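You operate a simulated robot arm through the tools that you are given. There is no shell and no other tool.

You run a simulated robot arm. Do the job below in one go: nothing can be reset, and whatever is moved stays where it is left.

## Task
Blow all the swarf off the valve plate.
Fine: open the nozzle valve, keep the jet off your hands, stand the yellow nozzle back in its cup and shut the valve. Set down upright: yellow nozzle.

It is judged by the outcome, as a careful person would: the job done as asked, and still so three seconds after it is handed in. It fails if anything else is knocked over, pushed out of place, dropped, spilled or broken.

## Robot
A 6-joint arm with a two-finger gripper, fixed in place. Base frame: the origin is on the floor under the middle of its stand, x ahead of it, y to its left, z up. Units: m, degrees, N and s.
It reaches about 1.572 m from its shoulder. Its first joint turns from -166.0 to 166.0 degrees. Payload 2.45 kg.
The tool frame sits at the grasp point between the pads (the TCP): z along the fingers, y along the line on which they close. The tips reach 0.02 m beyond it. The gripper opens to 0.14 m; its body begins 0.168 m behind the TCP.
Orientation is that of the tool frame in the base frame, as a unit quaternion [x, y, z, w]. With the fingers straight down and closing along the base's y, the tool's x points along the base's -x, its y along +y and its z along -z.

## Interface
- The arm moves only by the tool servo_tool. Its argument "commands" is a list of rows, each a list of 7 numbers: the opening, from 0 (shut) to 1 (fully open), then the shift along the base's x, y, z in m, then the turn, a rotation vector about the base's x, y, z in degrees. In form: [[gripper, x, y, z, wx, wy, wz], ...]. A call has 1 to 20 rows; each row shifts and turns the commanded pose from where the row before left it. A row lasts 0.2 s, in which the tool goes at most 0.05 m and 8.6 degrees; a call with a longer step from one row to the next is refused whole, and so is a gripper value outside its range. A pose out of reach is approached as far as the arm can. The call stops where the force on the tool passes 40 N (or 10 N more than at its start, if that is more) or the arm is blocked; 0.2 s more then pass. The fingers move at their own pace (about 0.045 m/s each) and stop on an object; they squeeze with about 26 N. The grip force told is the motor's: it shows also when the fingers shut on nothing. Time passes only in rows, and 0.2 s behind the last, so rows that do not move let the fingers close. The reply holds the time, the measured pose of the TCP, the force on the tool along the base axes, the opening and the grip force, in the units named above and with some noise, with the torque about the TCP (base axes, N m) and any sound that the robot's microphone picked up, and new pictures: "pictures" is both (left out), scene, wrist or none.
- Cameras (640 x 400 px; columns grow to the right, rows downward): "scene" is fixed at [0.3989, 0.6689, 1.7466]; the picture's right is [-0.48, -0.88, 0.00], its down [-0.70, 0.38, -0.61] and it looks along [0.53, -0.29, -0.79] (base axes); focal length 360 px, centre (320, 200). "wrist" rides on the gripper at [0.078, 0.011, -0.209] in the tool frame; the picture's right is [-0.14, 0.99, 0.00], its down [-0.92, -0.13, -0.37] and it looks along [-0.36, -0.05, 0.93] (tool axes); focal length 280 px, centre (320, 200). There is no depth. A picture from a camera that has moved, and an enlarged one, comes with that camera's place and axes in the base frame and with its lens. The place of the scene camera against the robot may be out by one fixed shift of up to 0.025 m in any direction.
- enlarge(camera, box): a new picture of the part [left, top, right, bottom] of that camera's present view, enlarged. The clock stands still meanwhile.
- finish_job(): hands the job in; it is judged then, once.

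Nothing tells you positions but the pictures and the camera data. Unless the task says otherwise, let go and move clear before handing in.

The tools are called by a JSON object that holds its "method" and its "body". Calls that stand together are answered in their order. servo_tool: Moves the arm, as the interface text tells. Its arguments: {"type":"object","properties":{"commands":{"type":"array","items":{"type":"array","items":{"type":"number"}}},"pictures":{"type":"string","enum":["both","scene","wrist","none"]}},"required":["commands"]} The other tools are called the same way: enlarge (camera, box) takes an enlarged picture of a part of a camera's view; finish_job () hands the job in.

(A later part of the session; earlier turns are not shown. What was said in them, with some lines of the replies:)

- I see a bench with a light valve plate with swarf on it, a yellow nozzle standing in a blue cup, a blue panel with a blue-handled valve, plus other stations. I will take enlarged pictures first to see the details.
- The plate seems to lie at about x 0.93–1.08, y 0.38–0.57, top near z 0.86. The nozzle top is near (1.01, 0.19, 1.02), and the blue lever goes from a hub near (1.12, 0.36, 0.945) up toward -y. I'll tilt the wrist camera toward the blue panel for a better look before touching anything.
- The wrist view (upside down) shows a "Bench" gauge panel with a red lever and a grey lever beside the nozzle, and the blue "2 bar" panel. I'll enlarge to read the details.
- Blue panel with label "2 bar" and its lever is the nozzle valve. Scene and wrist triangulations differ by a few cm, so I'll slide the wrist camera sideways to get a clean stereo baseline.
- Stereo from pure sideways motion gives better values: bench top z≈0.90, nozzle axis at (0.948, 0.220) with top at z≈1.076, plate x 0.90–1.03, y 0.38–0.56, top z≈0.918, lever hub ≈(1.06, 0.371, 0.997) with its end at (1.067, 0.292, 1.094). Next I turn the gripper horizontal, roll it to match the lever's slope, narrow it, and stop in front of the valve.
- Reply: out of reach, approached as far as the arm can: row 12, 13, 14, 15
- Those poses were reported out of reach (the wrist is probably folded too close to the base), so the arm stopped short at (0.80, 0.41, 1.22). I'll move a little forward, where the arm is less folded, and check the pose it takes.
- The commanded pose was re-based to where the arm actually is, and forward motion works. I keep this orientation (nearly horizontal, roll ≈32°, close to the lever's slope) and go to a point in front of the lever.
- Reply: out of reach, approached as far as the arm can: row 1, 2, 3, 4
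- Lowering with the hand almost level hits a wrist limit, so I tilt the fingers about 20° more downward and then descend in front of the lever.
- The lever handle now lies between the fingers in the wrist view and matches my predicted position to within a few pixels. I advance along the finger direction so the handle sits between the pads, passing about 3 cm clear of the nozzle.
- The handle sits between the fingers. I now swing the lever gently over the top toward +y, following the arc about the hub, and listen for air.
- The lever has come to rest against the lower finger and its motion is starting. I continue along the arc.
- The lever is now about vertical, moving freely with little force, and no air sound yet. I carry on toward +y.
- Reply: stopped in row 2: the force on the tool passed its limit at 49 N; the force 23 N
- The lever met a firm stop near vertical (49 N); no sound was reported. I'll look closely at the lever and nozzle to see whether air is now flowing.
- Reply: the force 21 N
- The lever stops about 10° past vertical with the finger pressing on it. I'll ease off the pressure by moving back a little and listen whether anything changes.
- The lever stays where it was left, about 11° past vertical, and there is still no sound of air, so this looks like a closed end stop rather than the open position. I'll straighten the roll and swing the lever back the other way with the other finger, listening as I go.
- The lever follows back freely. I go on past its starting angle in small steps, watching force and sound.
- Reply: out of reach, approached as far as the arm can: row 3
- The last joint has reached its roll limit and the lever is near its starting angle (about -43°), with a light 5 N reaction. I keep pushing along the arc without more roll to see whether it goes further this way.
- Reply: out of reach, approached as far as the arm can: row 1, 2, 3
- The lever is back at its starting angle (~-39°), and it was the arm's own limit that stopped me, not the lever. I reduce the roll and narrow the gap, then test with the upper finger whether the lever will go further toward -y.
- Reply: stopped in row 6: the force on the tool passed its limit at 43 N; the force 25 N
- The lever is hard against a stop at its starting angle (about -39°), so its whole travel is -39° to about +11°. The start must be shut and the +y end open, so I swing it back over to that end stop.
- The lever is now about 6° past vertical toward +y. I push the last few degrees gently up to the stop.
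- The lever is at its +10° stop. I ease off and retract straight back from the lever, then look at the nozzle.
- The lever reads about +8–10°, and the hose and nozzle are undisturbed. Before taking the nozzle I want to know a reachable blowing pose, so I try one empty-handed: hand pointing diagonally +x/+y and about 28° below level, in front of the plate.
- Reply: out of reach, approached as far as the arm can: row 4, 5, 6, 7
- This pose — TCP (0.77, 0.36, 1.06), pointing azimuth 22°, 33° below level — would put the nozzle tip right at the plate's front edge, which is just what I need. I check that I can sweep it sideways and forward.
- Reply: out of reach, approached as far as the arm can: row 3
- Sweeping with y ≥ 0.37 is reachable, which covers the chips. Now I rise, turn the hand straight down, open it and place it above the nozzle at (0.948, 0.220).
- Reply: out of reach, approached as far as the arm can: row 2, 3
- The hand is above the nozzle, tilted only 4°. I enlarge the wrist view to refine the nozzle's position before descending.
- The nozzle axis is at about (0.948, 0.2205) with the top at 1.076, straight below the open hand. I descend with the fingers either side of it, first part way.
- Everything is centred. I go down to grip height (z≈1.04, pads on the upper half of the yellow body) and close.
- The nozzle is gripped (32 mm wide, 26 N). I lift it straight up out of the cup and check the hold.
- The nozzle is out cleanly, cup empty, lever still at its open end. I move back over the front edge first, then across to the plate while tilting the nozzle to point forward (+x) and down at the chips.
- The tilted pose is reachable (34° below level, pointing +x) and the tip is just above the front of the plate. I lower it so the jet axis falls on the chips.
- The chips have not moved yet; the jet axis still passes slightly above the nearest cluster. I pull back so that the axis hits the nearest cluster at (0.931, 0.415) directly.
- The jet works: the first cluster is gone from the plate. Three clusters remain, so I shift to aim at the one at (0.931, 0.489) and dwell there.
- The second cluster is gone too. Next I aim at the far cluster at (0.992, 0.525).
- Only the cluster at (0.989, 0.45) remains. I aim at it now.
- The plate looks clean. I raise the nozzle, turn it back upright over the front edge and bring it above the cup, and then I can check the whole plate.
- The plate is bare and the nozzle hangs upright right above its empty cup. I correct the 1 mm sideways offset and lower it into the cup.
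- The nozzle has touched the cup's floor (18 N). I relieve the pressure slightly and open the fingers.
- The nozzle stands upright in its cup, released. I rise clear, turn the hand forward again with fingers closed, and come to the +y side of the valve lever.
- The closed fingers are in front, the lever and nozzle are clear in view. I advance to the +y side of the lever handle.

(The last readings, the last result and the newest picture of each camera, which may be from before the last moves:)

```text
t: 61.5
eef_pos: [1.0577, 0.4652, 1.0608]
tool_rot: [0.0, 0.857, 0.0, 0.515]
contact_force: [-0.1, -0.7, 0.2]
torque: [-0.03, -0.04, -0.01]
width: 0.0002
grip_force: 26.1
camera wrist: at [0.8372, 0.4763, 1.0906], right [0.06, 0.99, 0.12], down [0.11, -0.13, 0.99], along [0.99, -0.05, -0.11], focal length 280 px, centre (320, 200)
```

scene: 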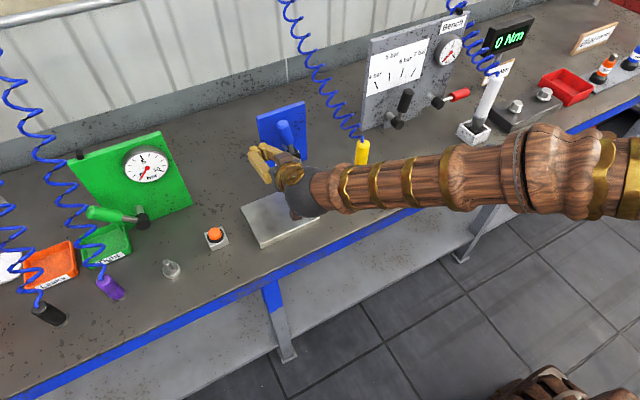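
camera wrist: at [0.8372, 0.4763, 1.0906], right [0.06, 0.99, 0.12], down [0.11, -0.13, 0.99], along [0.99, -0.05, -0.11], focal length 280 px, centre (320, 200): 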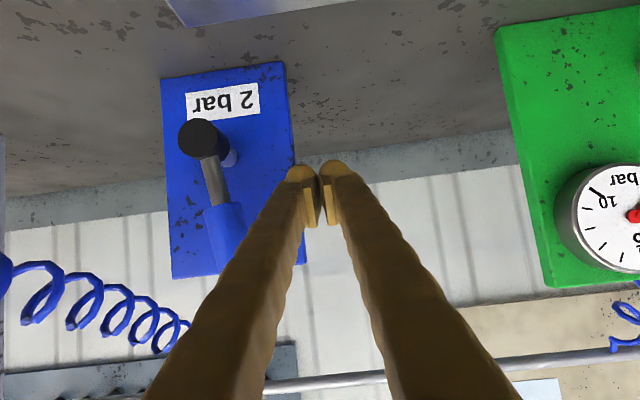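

The fingers are beside the lever on its +y side. I push it toward -y, back to its shut stop, in small steps.

{"method": "servo_tool", "body": {"commands": [[0, 0, -0.012, 0, 0, 0, 0], [0, 0, -0.012, 0, 0, 0, 0], [0, 0, -0.012, 0, 0, 0, 0], [0, 0, -0.012, 0, 0, 0, 0], [0, 0, -0.012, 0, 0, 0, 0], [0, 0, -0.01, 0, 0, 0, 0], [0, 0, -0.008, 0, 0, 0, 0], [0, 0, 0, 0, 0, 0, 0]]}}

```text
t: 63.3
eef_pos: [1.0581, 0.3868, 1.0614]
tool_rot: [0.0, 0.857, 0.001, 0.515]
contact_force: [-0.7, 1.9, -1.3]
torque: [0.07, -0.01, 0.0]
width: 0.0
grip_force: 25.9
camera wrist: at [0.8374, 0.3973, 1.0909], right [0.07, 0.99, 0.12], down [0.11, -0.13, 0.99], along [0.99, -0.05, -0.11], focal length 280 px, centre (320, 200)
```

scene: 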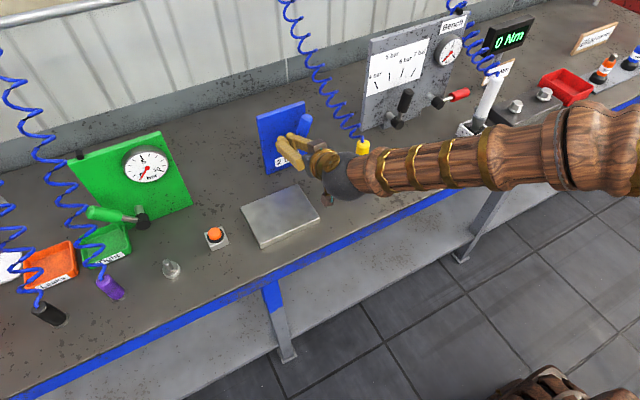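
wrist: 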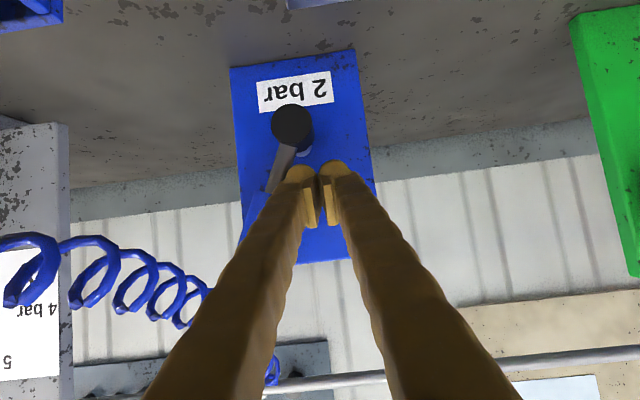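

The lever is moving with little force and is now about -23°. I continue toward the stop.

{"method": "servo_tool", "body": {"commands": [[0, 0, -0.006, 0, 0, 0, 0], [0, 0, -0.006, 0, 0, 0, 0], [0, 0, -0.006, 0, 0, 0, 0], [0, 0, -0.004, 0, 0, 0, 0], [0, 0, -0.004, 0, 0, 0, 0], [0, 0, -0.003, 0, 0, 0, 0], [0, 0, 0, 0, 0, 0, 0]]}}

```text
t: 64.4
eef_pos: [1.0589, 0.3671, 1.0612]
tool_rot: [-0.002, 0.857, 0.002, 0.515]
contact_force: [-0.6, 7.1, -0.1]
torque: [0.0, 0.02, 0.05]
width: 0.0
grip_force: 26.1
stopped in row 5: the force on the tool passed its limit at 47 N (the readings are from after the stop); the commanded pose is now the measured one
camera wrist: at [0.8363, 0.378, 1.0907], right [0.06, 0.99, 0.12], down [0.11, -0.13, 0.99], along [0.99, -0.04, -0.11], focal length 280 px, centre (320, 200)
```

scene: 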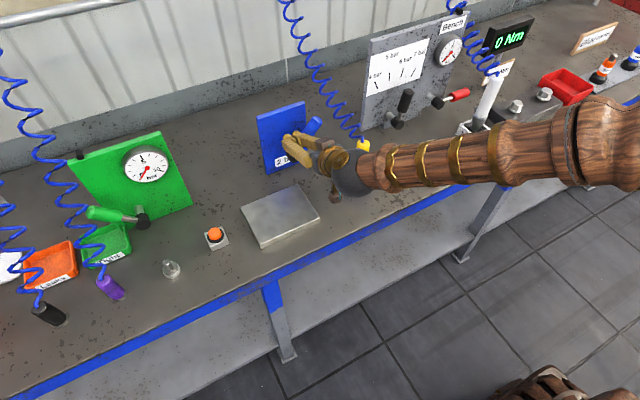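
wrist: 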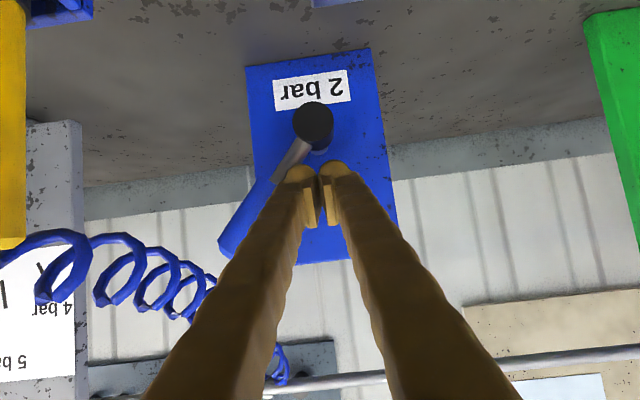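

The lever has reached its shut stop, the same angle as at the start. I move off it sideways, retract and rise clear, then check everything.

{"method": "servo_tool", "body": {"commands": [[0, 0, 0.01, 0, 0, 0, 0], [0, 0, 0.02, 0, 0, 0, 0], [0, -0.035, 0.01, 0.0186, 0, 0, 0], [0, -0.035, 0, 0.0186, 0, 0, 0], [0, -0.035, 0, 0.0186, 0, 0, 0], [0, -0.035, 0, 0.0186, 0, 0, 0], [0, -0.04, 0, 0.02, 0, 0, 0], [0, -0.04, 0, 0.02, 0, 0, 0], [0.3, -0.04, 0, 0.025, 0, 4, 0], [0.3, -0.03, 0, 0.035, 0, 4, 0], [0.3, -0.03, 0, 0.035, 0, 4, 0], [0.3, -0.03, 0, 0.035, 0, 4, 0], [0.3, 0, 0, 0, 0, 0, 0]]}}

{"method": "enlarge", "body": {"camera": "scene", "box": [220, 80, 400, 260]}}

{"method": "enlarge", "body": {"camera": "wrist", "box": [180, 80, 440, 260]}}

```text
t: 67.2
eef_pos: [0.7086, 0.4069, 1.3044]
tool_rot: [-0.002, 0.921, 0.003, 0.389]
contact_force: [0.3, 0.0, -0.5]
torque: [0.0, 0.02, 0.03]
width: 0.0419
grip_force: 0.2
camera wrist: at [0.504, 0.417, 1.3951], right [0.09, 0.99, 0.1], down [0.38, -0.13, 0.92], along [0.92, -0.05, -0.38], focal length 280 px, centre (320, 200)
```

scene: 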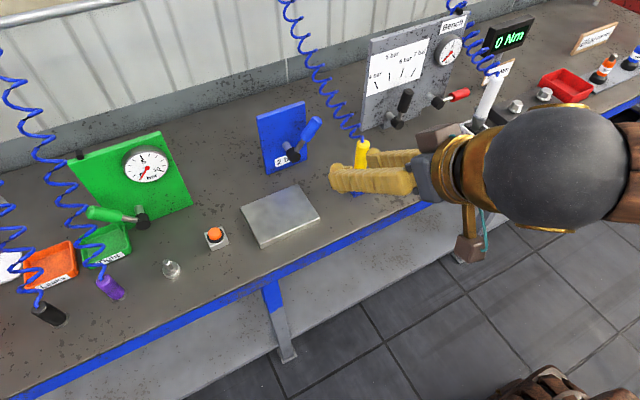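
wrist: 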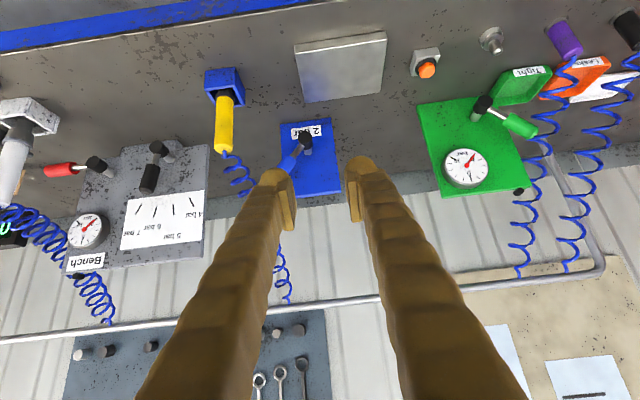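

```text
2.22 times, centred on (310, 170) of scene
camera zoom: at [0.3989, 0.6689, 1.7466], right [-0.48, -0.88, 0.0], down [-0.7, 0.38, -0.61], along [0.53, -0.29, -0.79], focal length 800 px, centre (342, 267)
```

zoom: 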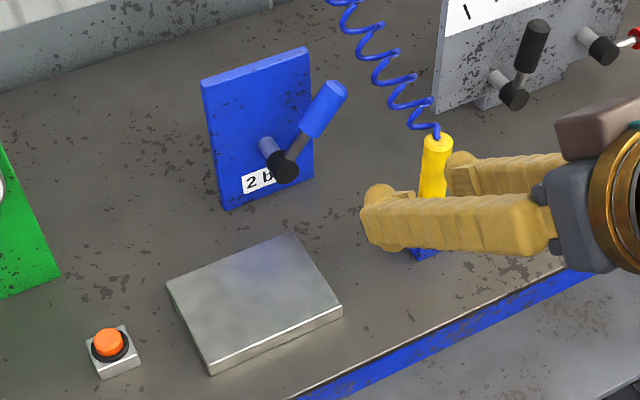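

```text
2.22 times, centred on (310, 170) of wrist
camera zoom: at [0.504, 0.417, 1.3951], right [0.09, 0.99, 0.1], down [0.38, -0.13, 0.92], along [0.92, -0.05, -0.38], focal length 623 px, centre (342, 267)
```

zoom: 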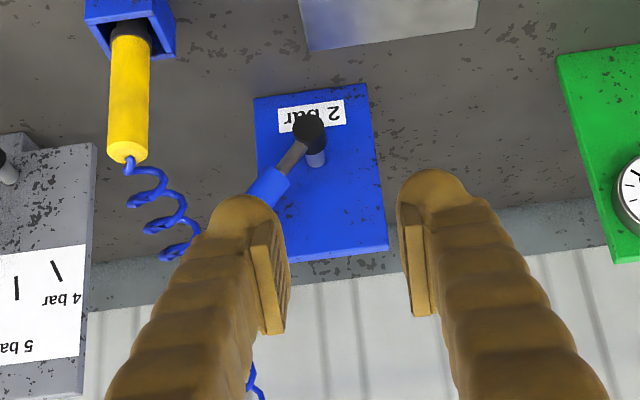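

The plate is bare and has not moved. The lever is back at its starting shut angle. The yellow nozzle stands upright in its cup, and the arm is clear with nothing else disturbed, so I hand the job in.

{"method": "finish_job", "body": {}}

```text
The job is handed in.
```

The valve plate is clear: I blew all four clusters of swarf off it, aiming away from the robot. The yellow nozzle is back in its cup, standing upright, and the blue "2 bar" valve is shut.

- **Valve:** it made no sound when it opened. I found the open end by trying the lever both ways, which took several passes, and pressed it against its end stops a few times, up to 49 N. It is now back at its starting angle, against the shut stop.
- **Jet:** it came on and pointed away from the gripper throughout.
- **Swarf:** I saw none left on the plate in close-up views from both cameras. I did not check where it landed.
- **Everything else:** the plate, cup and other stations looked unmoved in the final pictures, and the arm is clear of the bench.
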